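You operate a simulated robot arm through the tools that you are given. There is no shell and no other tool. Be economical: measure what you need, move in short steps, check, and stop when the job is done.

Carry out the task below with a simulated robot arm. There is one attempt and no reset: what you move stays moved.

Task
Put things in order on the laundry worktop. At the end: the purple box (marked "HAIR DYE") stands where the grey sponge stood; the grey sponge stands on top of the black diffuser; the white lint roller is on the round green dish; the green curler stands on top of the pink travel pot; whatever was shut is shut again. Leave all else as you found it, and nothing knocked over.
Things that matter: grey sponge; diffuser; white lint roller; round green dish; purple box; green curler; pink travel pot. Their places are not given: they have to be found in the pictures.

Only the result counts: the job must be done as asked and must still hold three seconds after the hand-in. Knocking over, shifting, dropping, spilling or breaking anything else fails it.

Robot
A 7-joint arm with a two-finger parallel gripper, fixed in place. Base frame: the origin is at the foot of the arm, x ahead of it, y to its left, z up; the work surface is at about z = 0. Units: m, degrees, N and s.
With the tool pointing down near the work surface it reaches from about 0.22 to 0.58 m from the base axis. Its first joint turns from -66.0 to 66.0 degrees. Payload 2.5 kg.
Tool frame: the origin (TCP) lies between the finger pads and is the grasp point; the fingertips stand 0.023 m ahead of it; z points along the fingers, y is the line along which they close. The gripper opens to 0.094 m. The fingers are 0.038 m wide and 0.01 m thick; the gripper's body (0.054 by 0.096 m) begins 0.039 m behind the TCP.
Orientation is that of the tool frame in the base frame, as [roll, pitch, yaw] about the fixed x, y, z axes, in that order (R = Rz(yaw) Ry(pitch) Rx(roll)). With the fingers straight down and closing along the base's y, the tool's x points along the base's -x, its y along +y and its z along -z.

Tools
- The arm moves only by the tool apply_moves. Its argument "motion" is a list of rows, each a list of 7 numbers: the shift along the tool's x, y, z in mm, then the turn, a rotation vector about the tool's x, y, z in degrees, then the finger opening in mm, from 0 to 94. In form: [[tx, ty, tz, wx, wy, wz, fingers], ...]. A call has 1 to 10 rows; each row is the pose to reach, as a shift and turn from the pose commanded when the call began, along the tool's axes at that moment. A row lasts 0.2 s, in which the tool goes at most 0.05 m and 8.6 degrees; a call with a longer step from one row to the next is refused whole, and so is a gripper value outside its range. A pose out of reach is approached as far as the arm can. The call stops where the force on the tool passes 40 N (or 10 N more than at its start, if that is more) or the arm is blocked; 0.2 s more then pass. Each finger travels about 0.108 m/s and halts on what it meets, pressing with about 32 N; the grip force reading is that of the motor and also rises with nothing between the fingers. The clock runs only during rows and for 0.2 s after the last one: add rows that repeat a pose to give the fingers time. The reply holds the time, the measured pose of the TCP, the force on the tool along the base axes, the opening and the grip force, in the units named above and with some noise.
- Cameras (640 x 400 px; columns grow to the right, rows downward): "scene" is fixed at [0.1148, -0.4181, 0.5206]; the picture's right is [0.80, -0.60, 0.00], its down [-0.46, -0.61, -0.64] and it looks along [0.39, 0.51, -0.77] (base axes); focal length 216 px, centre (320, 200). "wrist" rides on the gripper at [-0.039, 0, -0.044] in the tool frame; the picture's right is [0.00, -1.00, 0.00], its down [0.97, 0.00, -0.24] and it looks along [0.24, 0.00, 0.97] (tool axes); focal length 218 px, centre (320, 200).
- snapshot(camera): a new picture of that camera. The clock stands still meanwhile.
- measure_at(camera, pixels): there is no depth. For up to 12 entries [column, row, z] of the newest picture of that camera ("zoom" is the newest enlarged one), the place [x, y] in the base frame at which the ray of that pixel passes the height z, good to about 0.003 m. The clock stands still meanwhile.
- inspect(camera, box): a new picture of the part [left, top, right, bottom] of that camera's present view, enlarged. The clock stands still meanwhile.
- close_job(): hands the job in; it is judged then, once.

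Work in short steps. Measure before you move; look again where a grasp or a placing could have gone wrong, and mend it. You have 80 turns and 38 pictures in all, those below and enlarged ones among them. Open the gripper and draw the arm clear of the work before you hand the job in, unless the task says otherwise; then end with one line.

The tools are called as a command line: name --pt "numbers of a row" for each row, then --argument value for the rest, lists and objects as JSON in quotes. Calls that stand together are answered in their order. apply_moves: Moves the arm, as the interface text tells. Its arguments: {"type":"object","properties":{"motion":{"type":"array","items":{"type":"array","items":{"type":"number"}}}},"required":["motion"]} The other tools are called the same way: snapshot (camera) takes a picture; measure_at (camera, pixels) gives the place at which the rays of pixels pass given heights; inspect (camera, box) takes an enlarged picture of a part of a camera's view; close_job () hands the job in.

At the start:

```text
t: 0.0
tcp_pos: [0.3942, -0.1995, 0.3104]
orientation: [180.0, 0.0, 180.0]
ft_force: [-0.2, 0.0, 0.2]
finger_gap: 0.0942
grasp_force: 0.1
```

scene: 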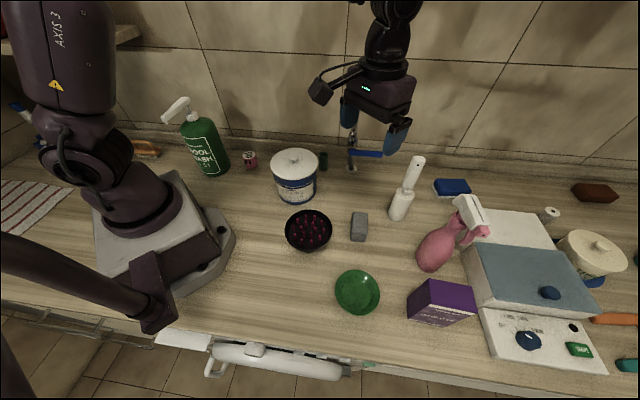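
wrist: 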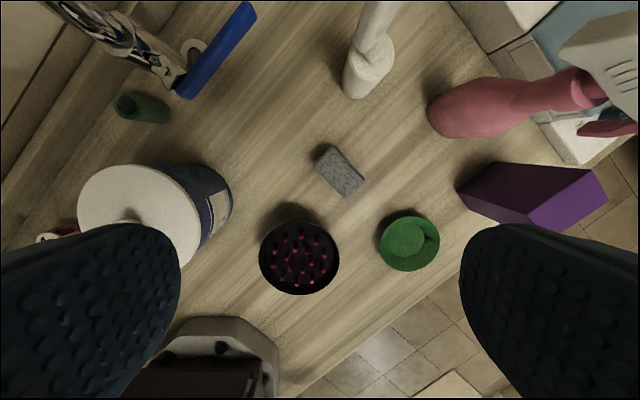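

I'll start with enlarged views to identify the small objects: left group near (250,160) and right group near (540,260).

inspect --camera "scene" --box '[130, 80, 350, 220]'

inspect --camera "scene" --box '[380, 140, 640, 380]'

```text
2.86 times, centred on (240, 150) of scene
```

zoom: 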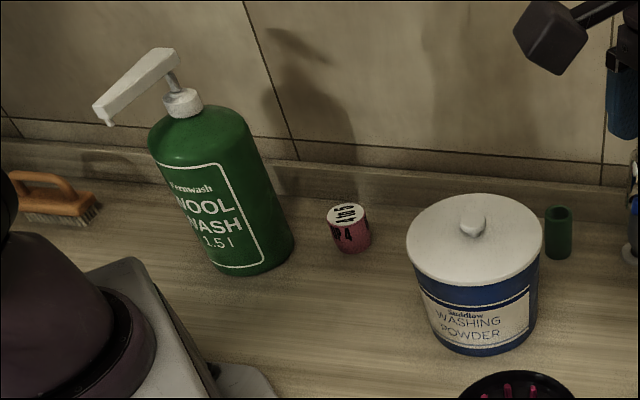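

```text
1.67 times, centred on (510, 260) of scene
```

zoom: 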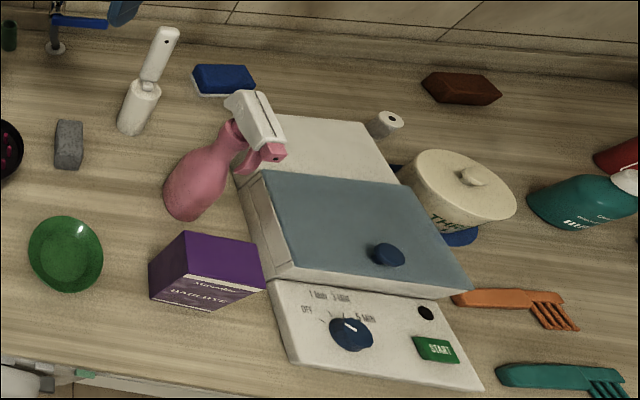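

The lint roller seems to be the white item at (405,190); pink pot (249,160), curler (322,160), diffuser (308,230), dish (357,292), box (440,303). I measure these from both cameras.

measure_at --camera "wrist" --pixels '[[339, 170, 0.02], [326, 145, 0.02], [363, 180, 0.02], [299, 250, 0.03], [409, 242, 0.01], [368, 88, 0.0], [375, 55, 0.03], [378, 5, 0.03], [460, 190, 0.06], [555, 232, 0.06], [606, 175, 0.06], [142, 107, 0.03]]'

measure_at --camera "scene" --pixels '[[359, 222, 0.02], [308, 232, 0.03], [357, 292, 0.01], [398, 218, 0.0], [404, 192, 0.03], [417, 160, 0.03], [249, 168, 0.0], [248, 154, 0.035], [323, 167, 0.0], [322, 154, 0.04], [549, 213, 0.03], [433, 280, 0.06]]'

inspect --camera "wrist" --box '[240, 0, 640, 250]'

```text
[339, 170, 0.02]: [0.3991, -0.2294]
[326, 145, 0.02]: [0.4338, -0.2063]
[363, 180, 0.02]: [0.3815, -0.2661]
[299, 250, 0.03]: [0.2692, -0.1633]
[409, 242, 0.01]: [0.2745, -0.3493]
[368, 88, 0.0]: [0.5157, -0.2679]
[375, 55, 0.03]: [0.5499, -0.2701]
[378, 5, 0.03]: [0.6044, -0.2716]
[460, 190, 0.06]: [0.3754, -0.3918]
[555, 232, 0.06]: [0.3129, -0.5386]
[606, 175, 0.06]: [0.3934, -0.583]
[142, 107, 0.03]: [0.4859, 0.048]
```

```text
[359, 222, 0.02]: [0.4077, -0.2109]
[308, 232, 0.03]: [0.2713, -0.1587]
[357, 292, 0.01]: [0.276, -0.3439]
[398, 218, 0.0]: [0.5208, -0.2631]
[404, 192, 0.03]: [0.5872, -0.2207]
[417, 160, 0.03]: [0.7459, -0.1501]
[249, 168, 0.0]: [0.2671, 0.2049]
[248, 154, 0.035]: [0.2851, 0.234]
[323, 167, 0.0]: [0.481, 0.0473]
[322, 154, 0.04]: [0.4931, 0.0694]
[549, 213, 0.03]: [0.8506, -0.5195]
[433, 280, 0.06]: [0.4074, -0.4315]
```

```text
1.60 times, centred on (440, 125) of wrist
```

zoom: 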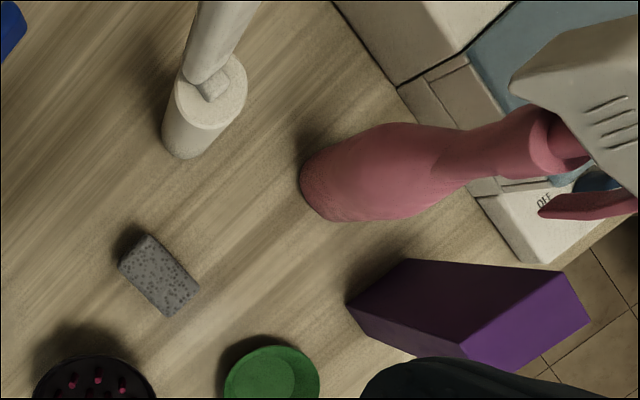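

The roller stands upright (handle top about z 0.2 near (0.53,-0.25)). I go lower over the sponge at (0.40,-0.23) for a better look.

apply_moves --pt "0 -15 45 0 0 0 94" --pt "5 -28 85 0 0 0 94" --pt "10 -28 110 0 0 0 94"

snapshot --camera "wrist"

```text
t: 0.8
tcp_pos: [0.3842, -0.2264, 0.2007]
orientation: [179.9, 0.1, 179.9]
ft_force: [0.1, 0.3, -0.4]
finger_gap: 0.094
grasp_force: 0.1
```

```text
32 pictures are left
```

wrist: 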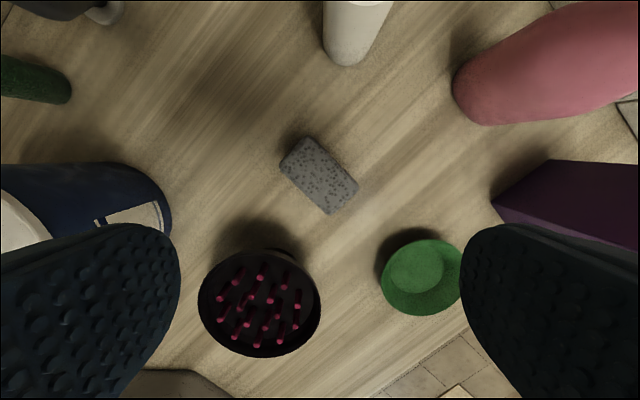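

Sponge corners in this view: (307,137), (358,185), (328,213), (281,165); diffuser rim (200–321, 250–357). Measuring these.

measure_at --camera "wrist" --pixels '[[307, 137, 0.03], [358, 183, 0.03], [329, 206, 0.03], [280, 163, 0.03], [319, 172, 0.03], [260, 250, 0.03], [260, 357, 0.03], [199, 302, 0.03], [321, 302, 0.03], [494, 203, 0.0], [424, 270, 0.01], [319, 172, 0.0]]'

inspect --camera "scene" --box '[270, 190, 490, 330]'

```text
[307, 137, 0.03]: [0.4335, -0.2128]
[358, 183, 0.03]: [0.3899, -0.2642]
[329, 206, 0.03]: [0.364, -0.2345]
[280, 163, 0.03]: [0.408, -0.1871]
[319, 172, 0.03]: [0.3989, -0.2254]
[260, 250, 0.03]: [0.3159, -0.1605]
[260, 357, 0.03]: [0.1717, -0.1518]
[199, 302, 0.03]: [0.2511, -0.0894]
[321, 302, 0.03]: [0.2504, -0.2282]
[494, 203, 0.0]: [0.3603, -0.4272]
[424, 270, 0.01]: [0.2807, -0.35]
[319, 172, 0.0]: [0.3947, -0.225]
```

```text
2.86 times, centred on (380, 260) of scene
```

zoom: 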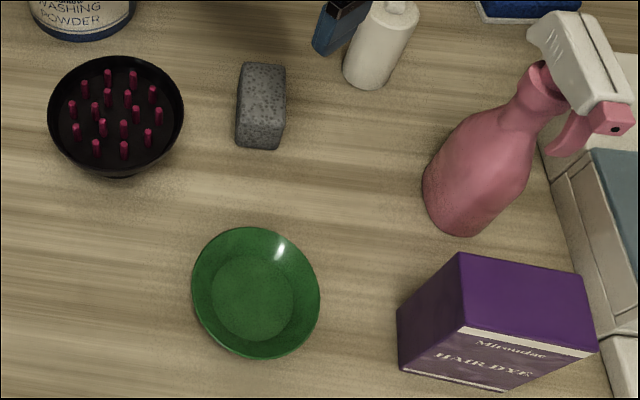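

Sponge centre ≈ (0.399,-0.225), short side along about 137°. I turn the tool +47° in yaw, descend to z≈0.03 and look at the reading before closing.

apply_moves --pt "-5 1 10 0 0 -8 94" --pt "-10 2 20 0 0 -16 94" --pt "-14.7 2 40 0 0 -24 94" --pt "-14.7 2 60 0 0 -32 94" --pt "-14.7 2 80 0 0 -40 94" --pt "-14.7 2 110 0 0 -47 94" --pt "-14.7 2 120 0 0 -47 94"

snapshot --camera "wrist"

```text
t: 2.4
tcp_pos: [0.3994, -0.2244, 0.0805]
orientation: [-179.9, 0.1, -132.9]
ft_force: [-0.3, -0.2, -0.3]
finger_gap: 0.0937
grasp_force: 0.1
```

```text
30 pictures are left
```

wrist: 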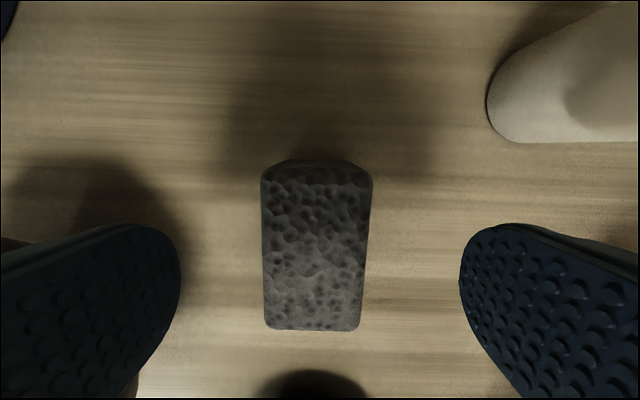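

Sponge is aligned between the fingers: top face spans (262–372, 163–330). I measure its centre at likely heights.

measure_at --camera "wrist" --pixels '[[316, 248, 0.03], [316, 248, 0.05], [262, 175, 0.04], [372, 178, 0.04], [265, 328, 0.04], [361, 330, 0.04], [317, 163, 0.04], [313, 330, 0.04]]'

```text
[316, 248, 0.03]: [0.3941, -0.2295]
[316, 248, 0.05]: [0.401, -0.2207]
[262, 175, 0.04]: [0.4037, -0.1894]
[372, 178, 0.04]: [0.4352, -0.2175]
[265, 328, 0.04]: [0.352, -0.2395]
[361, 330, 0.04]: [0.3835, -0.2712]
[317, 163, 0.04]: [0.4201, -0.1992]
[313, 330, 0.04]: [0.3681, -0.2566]
```

Centre agrees with TCP. Descend 52 mm and close on it.

apply_moves --pt "0 0 30 0 0 0 94" --pt "0 0 52 0 0 0 94" --pt "0 0 52 0 0 0 94" --pt "0 0 52 0 0 0 20" --pt "0 0 52 0 0 0 20" --pt "0 0 52 0 0 0 20"

```text
t: 3.8
tcp_pos: [0.3994, -0.225, 0.0282]
orientation: [-179.9, 0.0, -133.0]
ft_force: [0.5, 0.7, -0.1]
finger_gap: 0.041
grasp_force: 31.2
```

Gripped at 41 mm. Lift by 130 mm and move part way toward the diffuser, then look.

apply_moves --pt "0 0 -45 0 0 0 20" --pt "0 0 -90 0 0 0 20" --pt "0 0 -130 0 0 0 20" --pt "0 40 -150 0 0 0 20" --pt "0 80 -150 0 0 0 20" --pt "0 80 -150 0 0 0 20"

snapshot --camera "wrist"

```text
t: 5.2
tcp_pos: [0.3402, -0.1704, 0.1791]
orientation: [-180.0, 0.0, -133.0]
ft_force: [0.4, 0.8, 0.3]
finger_gap: 0.0407
grasp_force: 32.4
```

```text
29 pictures are left
```

wrist: 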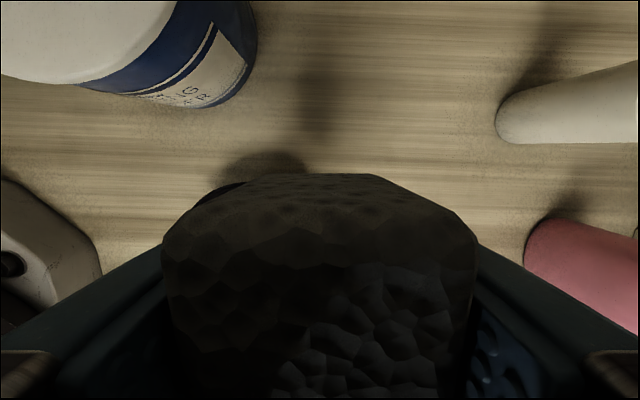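

View blocked by the sponge; I use the combined estimate (0.268,-0.166) for the diffuser, move over it at z≈0.12, and check with the scene camera.

apply_moves --pt "23 28 0 0 0 0 20" --pt "46 56 0 0 0 0 20" --pt "46 56 30 0 0 0 20" --pt "46 56 58 0 0 0 20"

inspect --camera "scene" --box '[220, 130, 400, 270]'

```text
t: 6.2
tcp_pos: [0.2687, -0.1655, 0.121]
orientation: [180.0, 0.0, -133.0]
ft_force: [0.1, 0.2, 0.1]
finger_gap: 0.041
grasp_force: 32.2
```

```text
2.86 times, centred on (310, 200) of scene
```

zoom: 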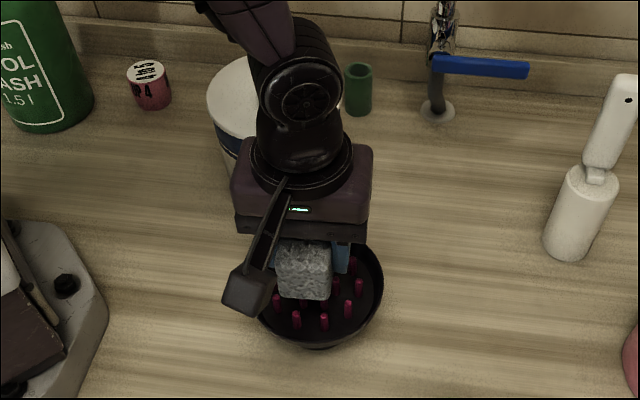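

Sponge is centred over the bowl. Lower 38 mm, then creep.

apply_moves --pt "0 0 20 0 0 0 20" --pt "0 0 38 0 0 0 20" --pt "0 0 38 0 0 0 20"

inspect --camera "scene" --box '[250, 180, 370, 260]'

```text
t: 6.8
tcp_pos: [0.2696, -0.1669, 0.0911]
orientation: [-179.8, -0.1, -132.9]
ft_force: [-2.5, 1.9, 12.0]
finger_gap: 0.0408
grasp_force: 32.0
stopped in row 2: the force on the tool passed its limit (the readings are from after the stop); the commanded pose is now the measured one
```

```text
5.00 times, centred on (310, 220) of scene
```

zoom: 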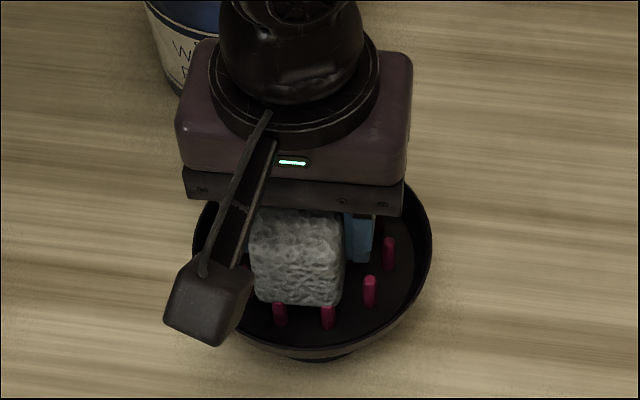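

Contact: sponge rests on the pins (12 N up). Ease 1 mm, open, and rise.

apply_moves --pt "0 0 -1 0 0 0 20" --pt "0 0 -1 0 0 0 46" --pt "0 0 -1 0 0 0 62" --pt "0 0 -1 0 0 0 70" --pt "0 0 -20 0 0 0 70" --pt "0 0 -60 0 0 0 70" --pt "0 0 -105 0 0 0 70" --pt "0 0 -150 0 0 0 70"

snapshot --camera "wrist"

```text
t: 8.6
tcp_pos: [0.2681, -0.1652, 0.2415]
orientation: [180.0, -0.1, -133.0]
ft_force: [-0.1, 0.4, -0.8]
finger_gap: 0.07
grasp_force: 0.0
```

```text
26 pictures are left
```

wrist: 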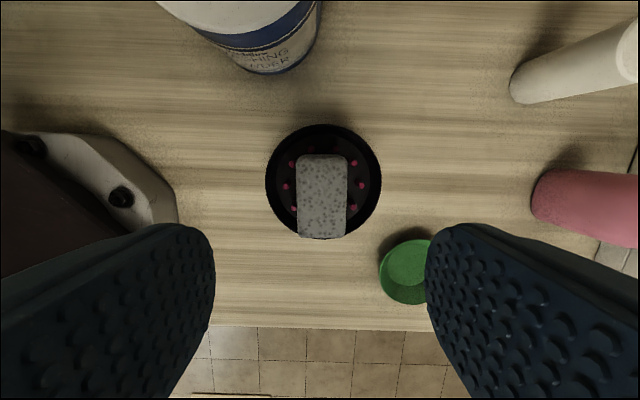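

Sponge sits well on the diffuser (198 row centre vs bowl 181, parallax explains). From the scene view I compute the box: height ≈0.12, centre ≈ (0.372,-0.465), short side along ≈42°. I travel high to view it.

apply_moves --pt "13 -20.5 -15 0 0 8.5 80" --pt "26 -41 -30 0 0 17 80" --pt "39 -62 -45 0 0 25.5 80" --pt "52 -82 -55 0 0 34 80" --pt "65 -103 -55 0 0 42.5 80" --pt "78 -123 -55 0 0 51 80" --pt "91 -144 -55 0 0 59.5 80" --pt "104 -164 -55 0 0 68 80" --pt "117 -185 -55 0 0 76.5 80" --pt "129.5 -205.6 -55 0 0 85 80"

snapshot --camera "wrist"

```text
t: 10.8
tcp_pos: [0.3303, -0.4018, 0.2963]
orientation: [-179.9, 0.1, 141.7]
ft_force: [-0.7, 0.6, 0.8]
finger_gap: 0.0797
grasp_force: 0.1
```

```text
25 pictures are left
```

wrist: 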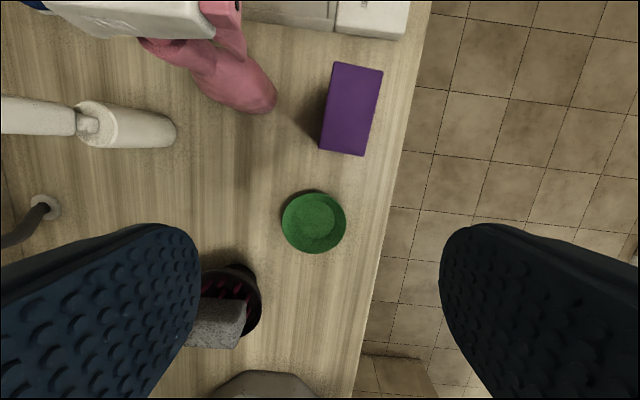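

Clear top view of the box: top corners (335,62), (383,71), (365,156), (320,150); dish rim (282–346, 190–253). Measure.

measure_at --camera "wrist" --pixels '[[335, 62, 0.12], [383, 71, 0.12], [365, 156, 0.12], [320, 150, 0.12], [351, 110, 0.12], [314, 222, 0.02], [282, 222, 0.02], [346, 222, 0.02], [318, 221, 0.005], [105, 126, 0.09], [172, 136, 0.0], [272, 103, 0.03]]'

```text
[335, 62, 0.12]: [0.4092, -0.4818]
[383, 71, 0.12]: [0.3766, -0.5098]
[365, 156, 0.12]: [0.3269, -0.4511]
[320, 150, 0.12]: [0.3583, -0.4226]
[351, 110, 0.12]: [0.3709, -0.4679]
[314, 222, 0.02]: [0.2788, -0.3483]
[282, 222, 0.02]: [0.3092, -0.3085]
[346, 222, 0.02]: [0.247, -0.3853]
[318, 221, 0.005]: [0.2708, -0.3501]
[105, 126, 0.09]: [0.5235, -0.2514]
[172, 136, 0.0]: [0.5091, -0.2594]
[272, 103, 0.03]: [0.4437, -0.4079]
```

Box centre (0.368,-0.4665), short side at 41°, width 43 mm. Grasp slightly base-ward at (0.356,-0.453); first hover with fingertips above the top.

apply_moves --pt "-26 -12 20 0 0 5 80" --pt "-52 -24 40 0 0 10.7 80" --pt "-52 -24 85 0 0 10.7 80" --pt "-52 -24 136 0 0 10.7 80" --pt "-52 -24 136 0 0 10.7 80"

snapshot --camera "wrist"

```text
refused: row 4 steps farther than a row can; nothing moved
```

```text
24 pictures are left
```

wrist: 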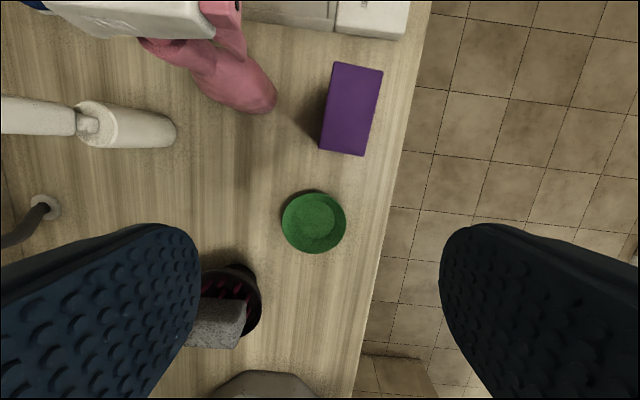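

A step was 51 mm; I repeat with smaller steps.

apply_moves --pt "-26 -12 20 0 0 5 80" --pt "-52 -24 45 0 0 10.7 80" --pt "-52 -24 90 0 0 10.7 80" --pt "-52 -24 134 0 0 10.7 80" --pt "-52 -24 134 0 0 10.7 80"

snapshot --camera "wrist"

```text
t: 12.0
tcp_pos: [0.3574, -0.4509, 0.1608]
orientation: [-180.0, 0.2, 131.3]
ft_force: [0.2, -0.2, 0.1]
finger_gap: 0.08
grasp_force: 0.0
```

```text
23 pictures are left
```

wrist: 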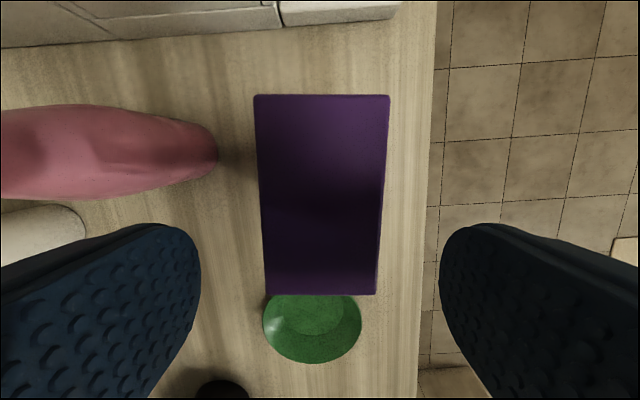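

Box is centred (254–390) and square between the fingers. Descend 69 mm and close.

apply_moves --pt "0 0 35 0 0 0 80" --pt "0 0 69 0 0 0 80" --pt "0 0 69 0 0 0 80" --pt "0 0 69 0 0 0 25" --pt "0 0 69 0 0 0 25" --pt "0 0 69 0 0 0 25"

```text
t: 13.4
tcp_pos: [0.3571, -0.4519, 0.0922]
orientation: [-180.0, -0.1, 131.3]
ft_force: [1.0, -0.6, 1.2]
finger_gap: 0.0448
grasp_force: 31.7
```

Gripped at 44.8 mm. Lift straight up 110 mm, then retreat inward 100 mm over the dish.

apply_moves --pt "0 0 -10 0 0 0 25" --pt "0 0 -40 0 0 0 25" --pt "0 0 -75 0 0 0 25" --pt "0 0 -110 0 0 0 25" --pt "35 0 -120 0 0 0 25" --pt "70 0 -120 0 0 0 25" --pt "100 0 -120 0 0 0 25" --pt "100 0 -120 0 0 0 25"

snapshot --camera "scene"

```text
t: 15.2
tcp_pos: [0.2909, -0.3769, 0.2136]
orientation: [-180.0, 0.1, 131.3]
ft_force: [-0.8, 0.7, -1.6]
finger_gap: 0.0447
grasp_force: 31.5
```

```text
22 pictures are left
```

scene: 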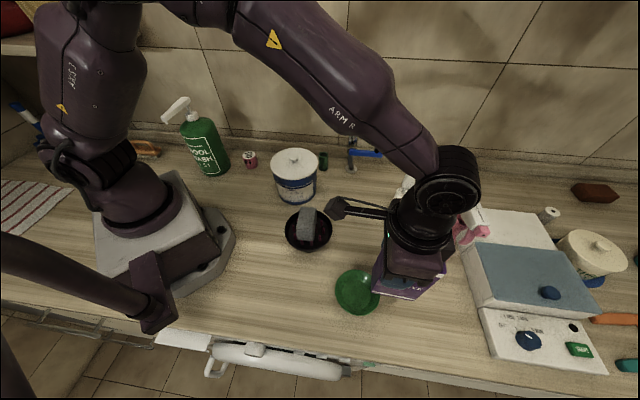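

All stands. Carry the box so that its centre comes over (0.398,-0.2255), and lower to 10 mm above the surface.

apply_moves --pt "12 36 0 0 0 0 25" --pt "24 73 0 0 0 0 25" --pt "37 109 0 0 0 0 25" --pt "49 145 0 0 0 0 25" --pt "61.2 181.7 0 0 0 0 25" --pt "61.2 181.7 0 0 0 0 25" --pt "61.2 181.7 40 0 0 0 25" --pt "61.2 181.7 80 0 0 0 25" --pt "61.2 181.7 111 0 0 0 25" --pt "61.2 181.7 111 0 0 0 25"

inspect --camera "scene" --box '[270, 130, 490, 280]'

```text
t: 17.4
tcp_pos: [0.3873, -0.2113, 0.101]
orientation: [180.0, 0.1, 131.3]
ft_force: [-0.2, 0.1, -1.6]
finger_gap: 0.045
grasp_force: 32.0
```

```text
2.67 times, centred on (380, 205) of scene
```

zoom: 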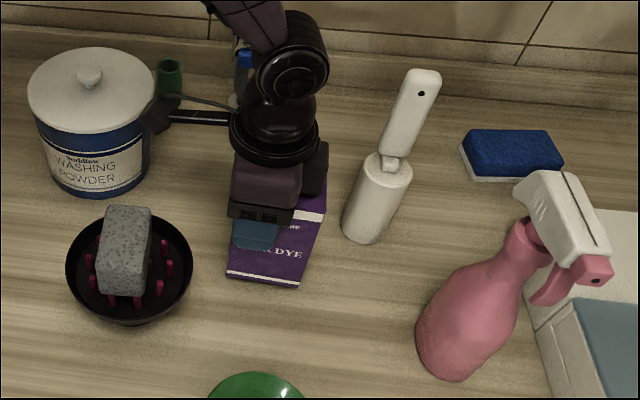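

Box upright just above the table. Lower 8.5 mm, release, rise.

apply_moves --pt "0 0 5 0 0 0 25" --pt "0 0 8.5 0 0 0 25" --pt "0 0 8.5 0 0 0 46" --pt "0 0 8.5 0 0 0 60" --pt "0 0 8.5 0 0 0 75" --pt "0 0 -30 0 0 0 75" --pt "0 0 -75 0 0 0 75" --pt "0 0 -120 0 0 0 75" --pt "0 0 -165 0 0 0 75" --pt "0 0 -205 0 0 0 75"

snapshot --camera "wrist"

```text
t: 19.6
tcp_pos: [0.3888, -0.2111, 0.3061]
orientation: [-179.9, 0.0, 131.2]
ft_force: [-0.9, 0.3, 0.7]
finger_gap: 0.0749
grasp_force: 0.1
```

```text
20 pictures are left
```

wrist: 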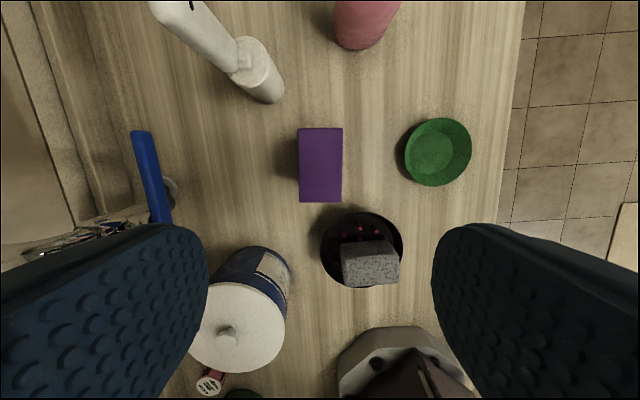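

Box stands at its place (top centre (320,165)). Next the roller: I move near it at the same height to see its handle from above.

apply_moves --pt "-34 24 -5 0 0 0 80" --pt "-68 48 -10 0 0 0 80" --pt "-68 48 -10 0 0 0 80"

snapshot --camera "wrist"

inspect --camera "scene" --box '[350, 130, 470, 240]'

```text
t: 20.4
tcp_pos: [0.4683, -0.23, 0.3172]
orientation: [-179.9, 0.1, 131.2]
ft_force: [1.1, -0.7, -0.1]
finger_gap: 0.08
grasp_force: 0.1
```

```text
19 pictures are left
```

wrist: 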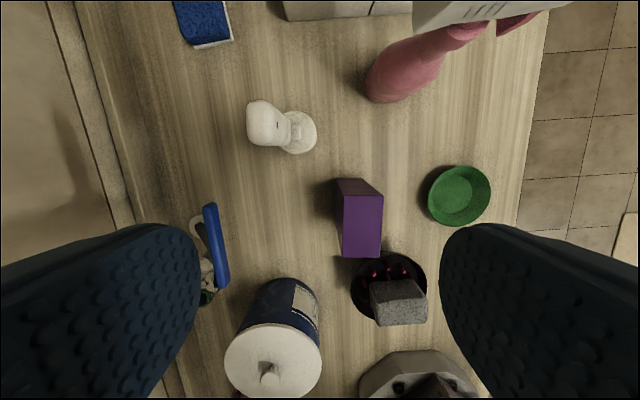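

```text
3.64 times, centred on (410, 185) of scene
```

zoom: 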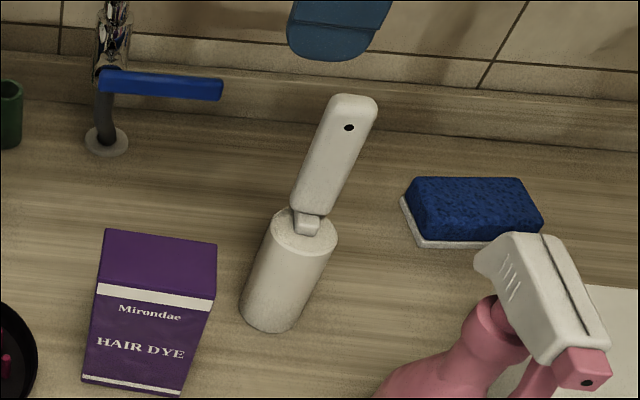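

Handle top in wrist at about (265,122), roll top (297,131); in scene zoom handle top (354,103), roll top (303,232). Measuring at several heights to get position and height.

measure_at --camera "wrist" --pixels '[[262, 121, 0.2], [262, 121, 0.18], [298, 132, 0.09], [298, 132, 0.08], [250, 103, 0.2], [252, 146, 0.2], [278, 147, 0.19], [276, 107, 0.19], [306, 145, 0.0]]'

measure_at --camera "zoom" --pixels '[[354, 103, 0.2], [354, 103, 0.18], [303, 232, 0.09], [303, 232, 0.08], [270, 310, 0.0], [328, 103, 0.2], [378, 103, 0.2], [310, 205, 0.1]]'

inspect --camera "wrist" --box '[210, 60, 370, 180]'

```text
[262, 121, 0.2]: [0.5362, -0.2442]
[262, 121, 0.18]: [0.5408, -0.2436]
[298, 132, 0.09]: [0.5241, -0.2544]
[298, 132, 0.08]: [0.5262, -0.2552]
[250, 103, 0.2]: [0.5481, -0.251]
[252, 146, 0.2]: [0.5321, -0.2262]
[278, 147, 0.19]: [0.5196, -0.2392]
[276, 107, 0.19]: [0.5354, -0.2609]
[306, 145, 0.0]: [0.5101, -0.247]
```

```text
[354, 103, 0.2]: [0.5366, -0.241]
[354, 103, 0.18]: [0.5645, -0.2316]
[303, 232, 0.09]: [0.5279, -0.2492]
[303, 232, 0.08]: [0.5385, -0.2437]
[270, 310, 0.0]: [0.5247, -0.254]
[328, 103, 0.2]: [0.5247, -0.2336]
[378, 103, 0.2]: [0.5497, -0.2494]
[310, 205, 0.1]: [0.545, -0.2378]
```

```text
3.33 times, centred on (290, 120) of wrist
```

zoom: 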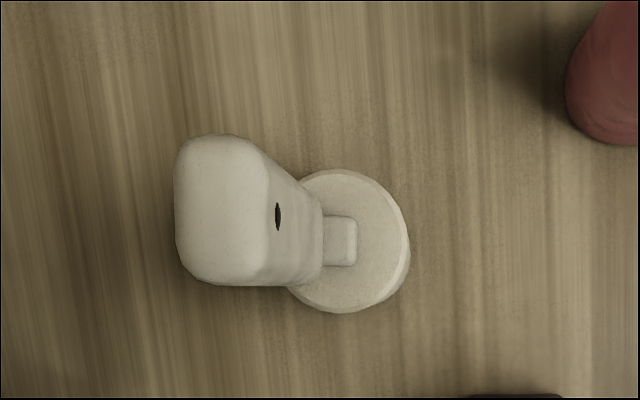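

Handle: about 20×32 mm, top z≈0.20 at (0.536,-0.2435), thin side along the tool's y; roll centre (0.525,-0.253), dia ≈48 mm. I go above it and descend to TCP z≈0.175 with fingers at 60 mm.

apply_moves --pt "-27 21 0 0 0 0 60" --pt "-54 41.5 0 0 0 0 60" --pt "-54 41.5 40 0 0 0 60" --pt "-54 41.5 75 0 0 0 60" --pt "-54 41.5 75 0 0 0 60"

snapshot --camera "wrist"

```text
t: 21.6
tcp_pos: [0.5347, -0.2443, 0.2405]
orientation: [-179.9, 0.0, 131.3]
ft_force: [0.0, 0.2, 0.3]
finger_gap: 0.0599
grasp_force: 0.1
out of reach, approached as far as the arm can: row 2
```

```text
16 pictures are left
```

wrist: 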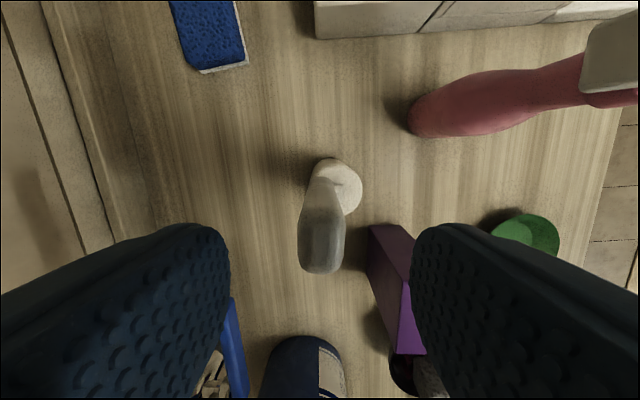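

Handle is centred between fingers (col 322, row ~247, expected 242). Descend 65 mm and close.

apply_moves --pt "0 0 35 0 0 0 60" --pt "0 0 65 0 0 0 60" --pt "0 0 65 0 0 0 60" --pt "0 0 65 0 0 0 30" --pt "0 0 65 0 0 0 8" --pt "0 0 65 0 0 0 8" --pt "0 0 65 0 0 0 8"

```text
t: 23.2
tcp_pos: [0.5361, -0.244, 0.1756]
orientation: [-179.9, 0.2, 131.4]
ft_force: [-0.8, -0.3, 0.8]
finger_gap: 0.0196
grasp_force: 31.9
```

Gripped at 19.6 mm. Lift a bit and pull back toward the base while rising, clear of box and bottle.

apply_moves --pt "0 0 -15 0 0 0 8" --pt "0 0 -45 0 0 0 8" --pt "20 0 -75 0 0 0 8" --pt "45 0 -105 0 0 0 8" --pt "70 0 -135 0 0 0 8" --pt "95 0 -160 0 0 0 8" --pt "95 0 -160 0 0 0 8"

snapshot --camera "scene"

```text
t: 24.8
tcp_pos: [0.4735, -0.1724, 0.3374]
orientation: [-179.9, -0.1, 131.3]
ft_force: [-0.1, -0.2, -1.1]
finger_gap: 0.0195
grasp_force: 32.2
```

```text
15 pictures are left
```

scene: 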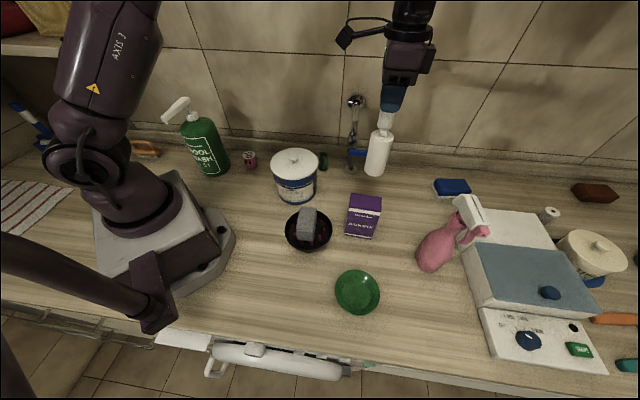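

Roller hangs upright. Travel −251 mm along tool y to the dish (centre ≈ (0.275,-0.3485)), and lower to ~40 mm above.

apply_moves --pt "0 -42 0 0 0 0 8" --pt "0 -84 0 0 0 0 8" --pt "0 -126 0 0 0 0 8" --pt "-1 -168 0 0 0 0 8" --pt "-1.7 -210 0 0 0 0 8" --pt "-1.7 -251 0 0 0 0 8" --pt "-1.7 -251 0 0 0 0 8" --pt "-1.7 -251 40 0 0 0 8" --pt "-1.7 -251 80 0 0 0 8" --pt "-1.7 -251 120 0 0 0 8"

inspect --camera "scene" --box '[290, 210, 430, 330]'

snapshot --camera "wrist"

```text
t: 27.0
tcp_pos: [0.2846, -0.3386, 0.2161]
orientation: [-179.9, 0.1, 131.2]
ft_force: [-0.6, 0.0, -0.8]
finger_gap: 0.0198
grasp_force: 32.2
```

```text
3.33 times, centred on (360, 270) of scene
```

zoom: 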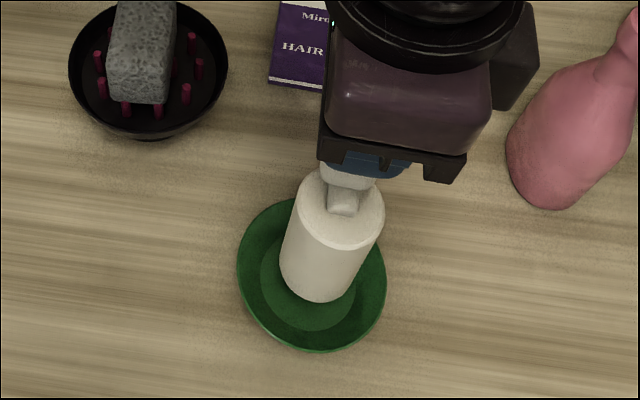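

```text
13 pictures are left
```

wrist: 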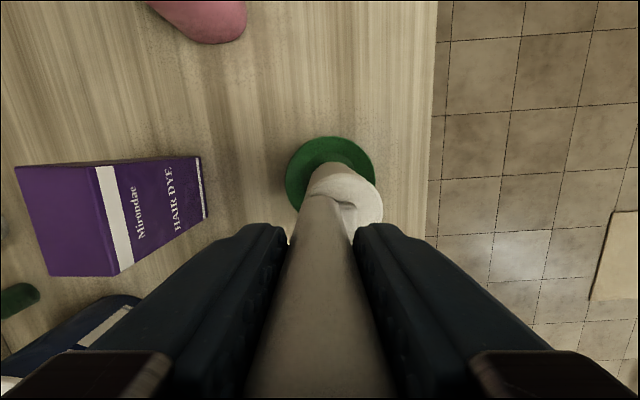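

Roll bottom centre ≈ (0.274,-0.350), dish flat centre ≈ (0.274,-0.349): aligned. Lower 32 mm, then creep.

apply_moves --pt "0 0 15 0 0 0 8" --pt "0 0 28 0 0 0 8" --pt "0 0 31 0 0 0 8" --pt "0 0 32 0 0 0 8" --pt "0 0 32 0 0 0 8"

```text
t: 28.2
tcp_pos: [0.2856, -0.3394, 0.1842]
orientation: [180.0, 0.0, 131.3]
ft_force: [0.2, -0.2, -1.3]
finger_gap: 0.0197
grasp_force: 32.3
```

Bottom should now be about 8.6 mm up with no contact; creep down 1 mm at a time.

apply_moves --pt "0 0 1 0 0 0 8" --pt "0 0 2 0 0 0 8" --pt "0 0 3 0 0 0 8" --pt "0 0 3 0 0 0 8"

```text
t: 29.2
tcp_pos: [0.2853, -0.3404, 0.1817]
orientation: [-180.0, 0.0, 131.4]
ft_force: [-0.6, 0.2, -0.7]
finger_gap: 0.0198
grasp_force: 31.7
```

apply_moves --pt "0 0 1 0 0 0 8" --pt "0 0 2 0 0 0 8" --pt "0 0 2 0 0 0 8"

inspect --camera "scene" --box '[310, 230, 410, 330]'

```text
t: 30.0
tcp_pos: [0.2847, -0.3403, 0.1795]
orientation: [179.9, 0.1, 131.3]
ft_force: [-3.1, 5.0, 17.9]
finger_gap: 0.0195
grasp_force: 32.5
```

```text
4.00 times, centred on (360, 280) of scene
```

zoom: 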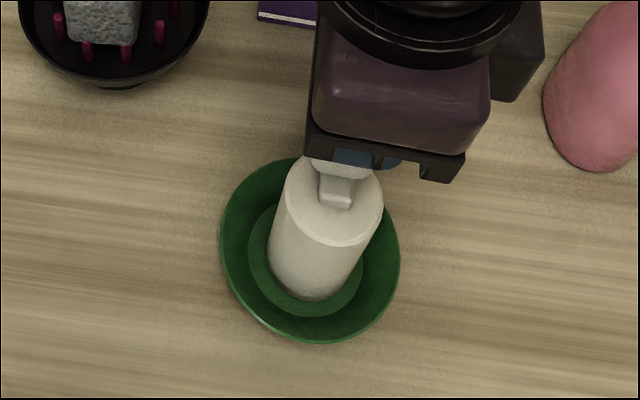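

Contact (18 N), roll sits within the dish's flat. Ease and release, rise.

apply_moves --pt "0 0 -1 0 0 0 8" --pt "0 0 -1 0 0 0 26" --pt "0 0 -1 0 0 0 40" --pt "0 0 -1 0 0 0 55" --pt "0 0 -25 0 0 0 55" --pt "0 0 -60 0 0 0 55" --pt "0 0 -100 0 0 0 55" --pt "0 0 -130 0 0 0 55"

snapshot --camera "scene"

```text
t: 31.8
tcp_pos: [0.2851, -0.3396, 0.3095]
orientation: [179.9, 0.0, 131.3]
ft_force: [-0.5, 0.2, 0.4]
finger_gap: 0.0551
grasp_force: 0.1
```

```text
11 pictures are left
```

scene: 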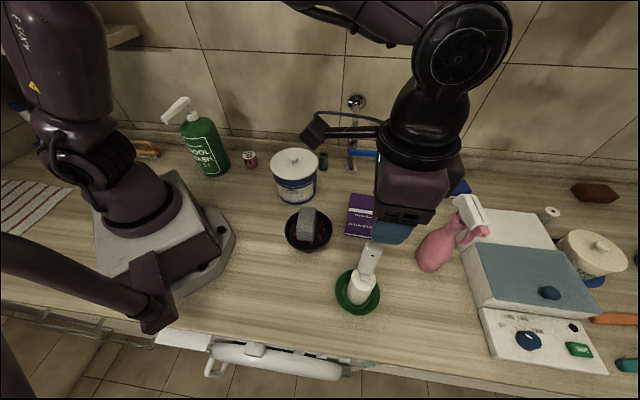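

Roller stands on the dish. Now to the curler (0.48,0.05): fly high, turning yaw back to ~180 for a view.

apply_moves --pt "19 35 -5 0 0 -5 80" --pt "38 69 -10 0 0 -10 80" --pt "57 104 -10 0 0 -15 80" --pt "76 138 -10 0 0 -20 80" --pt "94 173 -10 0 0 -25 80" --pt "113 207 -10 0 0 -30 80" --pt "132 242 -10 0 0 -35 80" --pt "151 276 -10 0 0 -40 80" --pt "170 311 -10 0 0 -45 80" --pt "189 345.6 -10 0 0 -49 80"

snapshot --camera "wrist"

```text
t: 34.0
tcp_pos: [0.4197, 0.0318, 0.318]
orientation: [180.0, -0.1, -179.6]
ft_force: [0.7, -0.5, 0.2]
finger_gap: 0.0801
grasp_force: 0.1
```

```text
10 pictures are left
```

wrist: 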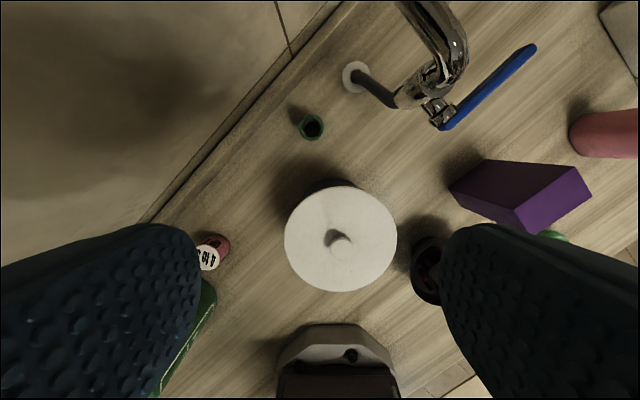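

Curler rim at (311,127), pink pot at (210,252) top. Measuring both.

measure_at --camera "wrist" --pixels '[[311, 127, 0.05], [311, 127, 0.04], [299, 127, 0.05], [324, 127, 0.05], [208, 258, 0.04], [208, 258, 0.05], [197, 258, 0.04], [220, 258, 0.04], [440, 125, 0.12], [222, 242, 0.0], [310, 120, 0.0]]'

inspect --camera "scene" --box '[230, 130, 350, 200]'

```text
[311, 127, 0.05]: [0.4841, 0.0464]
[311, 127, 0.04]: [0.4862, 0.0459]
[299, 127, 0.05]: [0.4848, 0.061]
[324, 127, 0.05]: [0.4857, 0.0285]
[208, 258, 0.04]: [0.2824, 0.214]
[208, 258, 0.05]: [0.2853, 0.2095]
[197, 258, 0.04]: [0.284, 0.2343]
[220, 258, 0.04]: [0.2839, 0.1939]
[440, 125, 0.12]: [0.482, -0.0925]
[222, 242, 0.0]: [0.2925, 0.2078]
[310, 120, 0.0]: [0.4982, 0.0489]
```

```text
5.33 times, centred on (290, 165) of scene
```

zoom: 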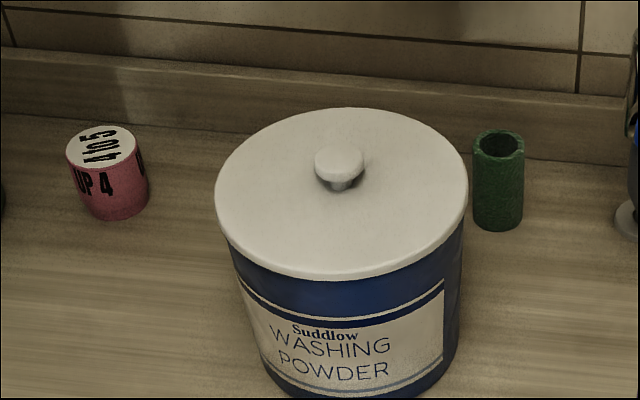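

Curler ≈ (0.482,0.045), ~32 mm dia, ~55 mm tall. Hover lower for alignment.

apply_moves --pt "-31 7 20 0 0 0 70" --pt "-62 14 45 0 0 0 70" --pt "-62 14 90 0 0 0 70" --pt "-62 14 135 0 0 0 70" --pt "-62 14 178 0 0 0 70" --pt "-62 14 178 0 0 0 70"

snapshot --camera "wrist"

```text
t: 35.4
tcp_pos: [0.4814, 0.0449, 0.1399]
orientation: [-179.9, -0.1, -179.7]
ft_force: [-0.3, 0.6, 0.3]
finger_gap: 0.0701
grasp_force: 0.1
```

```text
8 pictures are left
```

wrist: 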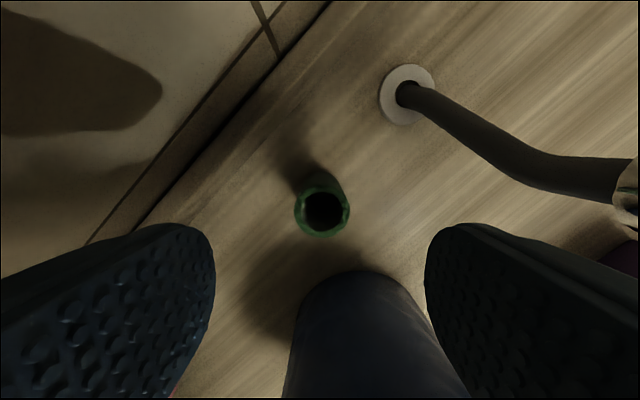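

Curler is centred (322,210). The camera boom on the tool's +x side would hang over the powder tub, so I turn yaw by −40° first and check.

apply_moves --pt "0 0 0 0 0 8 60" --pt "0 0 0 0 0 16 60" --pt "0 0 0 0 0 24 60" --pt "0 0 0 0 0 32 60" --pt "0 0 0 0 0 40 60" --pt "0 0 30 0 0 40 60" --pt "0 0 40 0 0 40 60"

inspect --camera "scene" --box '[240, 80, 400, 200]'

```text
t: 37.0
tcp_pos: [0.4808, 0.045, 0.1005]
orientation: [-179.9, 0.0, 140.3]
ft_force: [0.3, -0.6, 0.3]
finger_gap: 0.0598
grasp_force: 0.1
```

```text
3.33 times, centred on (320, 140) of scene
```

zoom: 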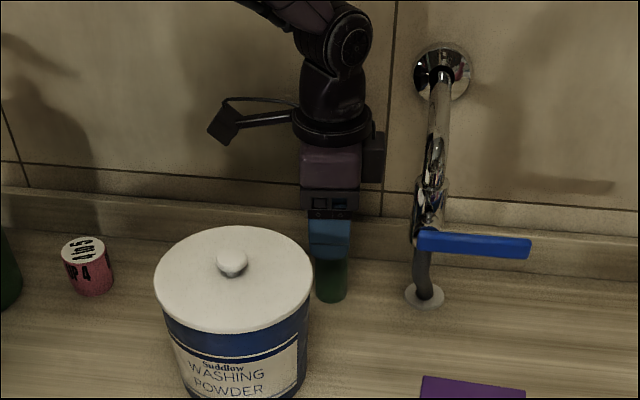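

Boom is well clear of tub and faucet. Descend to z≈0.045 and close on the curler.

apply_moves --pt "0 0 28 0 0 0 60" --pt "0 0 56 0 0 0 60" --pt "0 0 56 0 0 0 60" --pt "0 0 56 0 0 0 40" --pt "0 0 56 0 0 0 20" --pt "0 0 56 0 0 0 20"

```text
t: 38.4
tcp_pos: [0.4825, 0.0455, 0.0448]
orientation: [-180.0, 0.0, 140.3]
ft_force: [-0.6, -0.9, -0.1]
finger_gap: 0.0286
grasp_force: 32.3
```

Curler gripped (28.6 mm). Lift 190 mm and start turning yaw so the boom will stay away from the green bottle at the pot.

apply_moves --pt "0 0 -20 0 0 0 20" --pt "0 0 -60 0 0 0 20" --pt "0 0 -105 0 0 0 20" --pt "0 0 -150 0 0 0 20" --pt "0 0 -190 0 0 -8 20" --pt "0 0 -190 0 0 -16 20" --pt "0 0 -190 0 0 -24 20" --pt "0 0 -190 0 0 -32 20" --pt "0 0 -190 0 0 -40 20" --pt "0 0 -190 0 0 -48 20"

```text
t: 40.6
tcp_pos: [0.4812, 0.0458, 0.2359]
orientation: [180.0, 0.0, -171.6]
ft_force: [0.0, -0.3, -0.2]
finger_gap: 0.0286
grasp_force: 32.0
```

Now move over the pot (~(0.284,0.206)) turning a further 42°, then look.

apply_moves --pt "0 20 0 0 0 -8 20" --pt "20 50 0 0 0 -16 20" --pt "50 80 0 0 0 -24 20" --pt "80 110 0 0 0 -32 20" --pt "110 140 0 0 0 -40 20" --pt "142 165 0 0 0 -42 20" --pt "171 187 0 0 0 -42 20" --pt "171 187 30 0 0 -42 20" --pt "171 187 30 0 0 -42 20"

snapshot --camera "wrist"

```text
t: 42.6
tcp_pos: [0.286, 0.205, 0.2046]
orientation: [-179.8, 0.0, -129.7]
ft_force: [0.7, -0.2, -0.5]
finger_gap: 0.0283
grasp_force: 31.5
```

```text
6 pictures are left
```

wrist: 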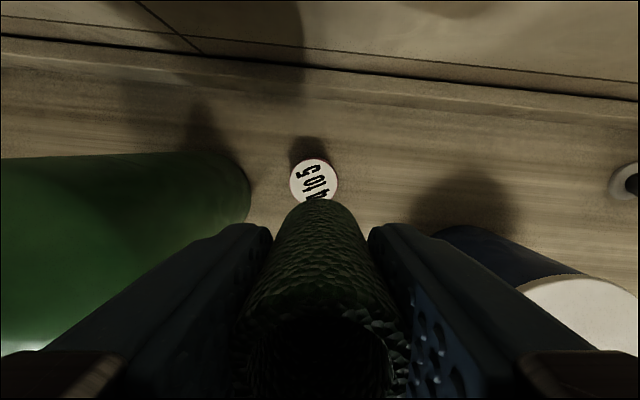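

Pot top circle: cols 289–338, top row 158, centre ≈ (313.5,182). Measure.

measure_at --camera "wrist" --pixels '[[313.5, 182, 0.045], [313.5, 182, 0.05], [313.5, 182, 0.04], [289, 182, 0.045], [338, 182, 0.045]]'

```text
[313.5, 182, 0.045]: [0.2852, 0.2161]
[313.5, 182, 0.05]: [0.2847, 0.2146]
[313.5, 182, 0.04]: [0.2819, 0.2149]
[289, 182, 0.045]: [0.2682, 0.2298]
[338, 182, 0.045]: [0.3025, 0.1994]
```

Pot centre ≈ (0.285,0.2145), top dia ≈45 mm. Shift by (−6.5, +6.5) mm in tool axes and lower so the curler bottom is ~15 mm above the pot.

apply_moves --pt "-6.5 6.5 0 0 0 0 20" --pt "-6.5 6.5 40 0 0 0 20" --pt "-6.5 6.5 75 0 0 0 20" --pt "-6.5 6.5 95 0 0 0 20" --pt "-6.5 6.5 95 0 0 0 20"

inspect --camera "scene" --box '[210, 110, 290, 190]'

```text
t: 43.8
tcp_pos: [0.2839, 0.2146, 0.11]
orientation: [-179.8, 0.0, -129.7]
ft_force: [-0.5, -0.3, -0.9]
finger_gap: 0.0283
grasp_force: 32.2
```

```text
5.00 times, centred on (250, 150) of scene
```

zoom: 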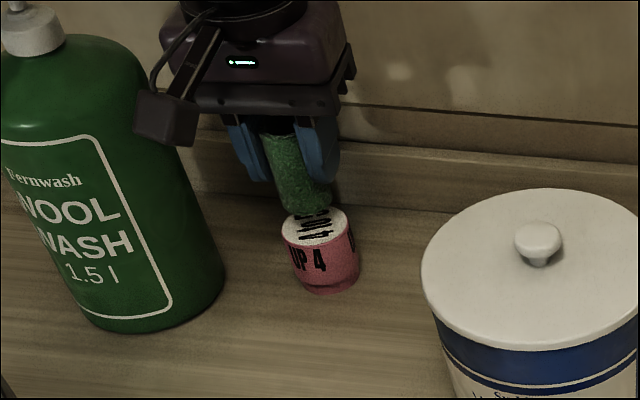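

Curler bottom is over the pot top (both project within ~3 mm). Creep down.

apply_moves --pt "0 0 5 0 0 0 20" --pt "0 0 9 0 0 0 20" --pt "0 0 11 0 0 0 20" --pt "0 0 13 0 0 0 20" --pt "0 0 13 0 0 0 20"

```text
t: 45.0
tcp_pos: [0.2852, 0.214, 0.0969]
orientation: [180.0, -0.1, -129.7]
ft_force: [-0.2, -0.6, 0.0]
finger_gap: 0.0285
grasp_force: 31.6
```

apply_moves --pt "0 0 1.5 0 0 0 20" --pt "0 0 3 0 0 0 20" --pt "0 0 4 0 0 0 20" --pt "0 0 4 0 0 0 20"

```text
t: 46.0
tcp_pos: [0.2853, 0.2141, 0.0909]
orientation: [-180.0, 0.0, -129.6]
ft_force: [0.5, -0.5, -0.1]
finger_gap: 0.0287
grasp_force: 32.3
```

apply_moves --pt "0 0 1 0 0 0 20" --pt "0 0 2 0 0 0 20" --pt "0 0 2 0 0 0 20"

inspect --camera "scene" --box '[210, 110, 290, 190]'

```text
t: 46.8
tcp_pos: [0.2849, 0.2148, 0.0901]
orientation: [-180.0, -0.1, -129.7]
ft_force: [-0.5, 0.9, 0.3]
finger_gap: 0.0281
grasp_force: 32.4
```

```text
5.00 times, centred on (250, 150) of scene
```

zoom: 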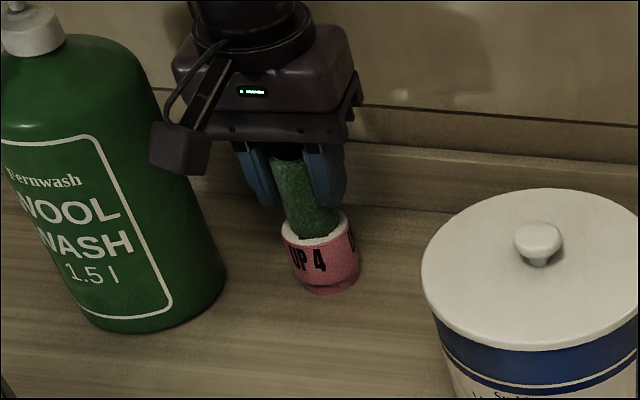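

Very close and centred. Continue 1 mm steps to contact.

apply_moves --pt "0 0 1 0 0 0 20" --pt "0 0 1 0 0 0 20"

```text
t: 47.4
tcp_pos: [0.285, 0.2142, 0.0902]
orientation: [-179.9, -0.1, -129.7]
ft_force: [-3.1, -1.1, 18.7]
finger_gap: 0.0286
grasp_force: 32.0
```

Contact. Ease, open gently, rise.

apply_moves --pt "0 0 -0.8 0 0 0 20" --pt "0 0 -0.8 0 0 0 30" --pt "0 0 -0.8 0 0 0 40" --pt "0 0 -0.8 0 0 0 55" --pt "0 0 -20 0 0 0 55" --pt "0 0 -60 0 0 0 55" --pt "0 0 -105 0 0 0 55" --pt "0 0 -150 0 0 0 55" --pt "0 0 -190 0 0 0 55"

snapshot --camera "wrist"

```text
t: 49.4
tcp_pos: [0.2843, 0.215, 0.2789]
orientation: [180.0, -0.2, -129.7]
ft_force: [0.1, -0.3, 0.3]
finger_gap: 0.055
grasp_force: 0.1
```

```text
3 pictures are left
```

wrist: 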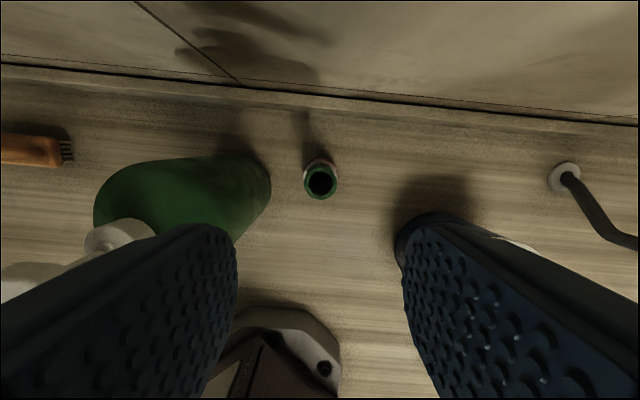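

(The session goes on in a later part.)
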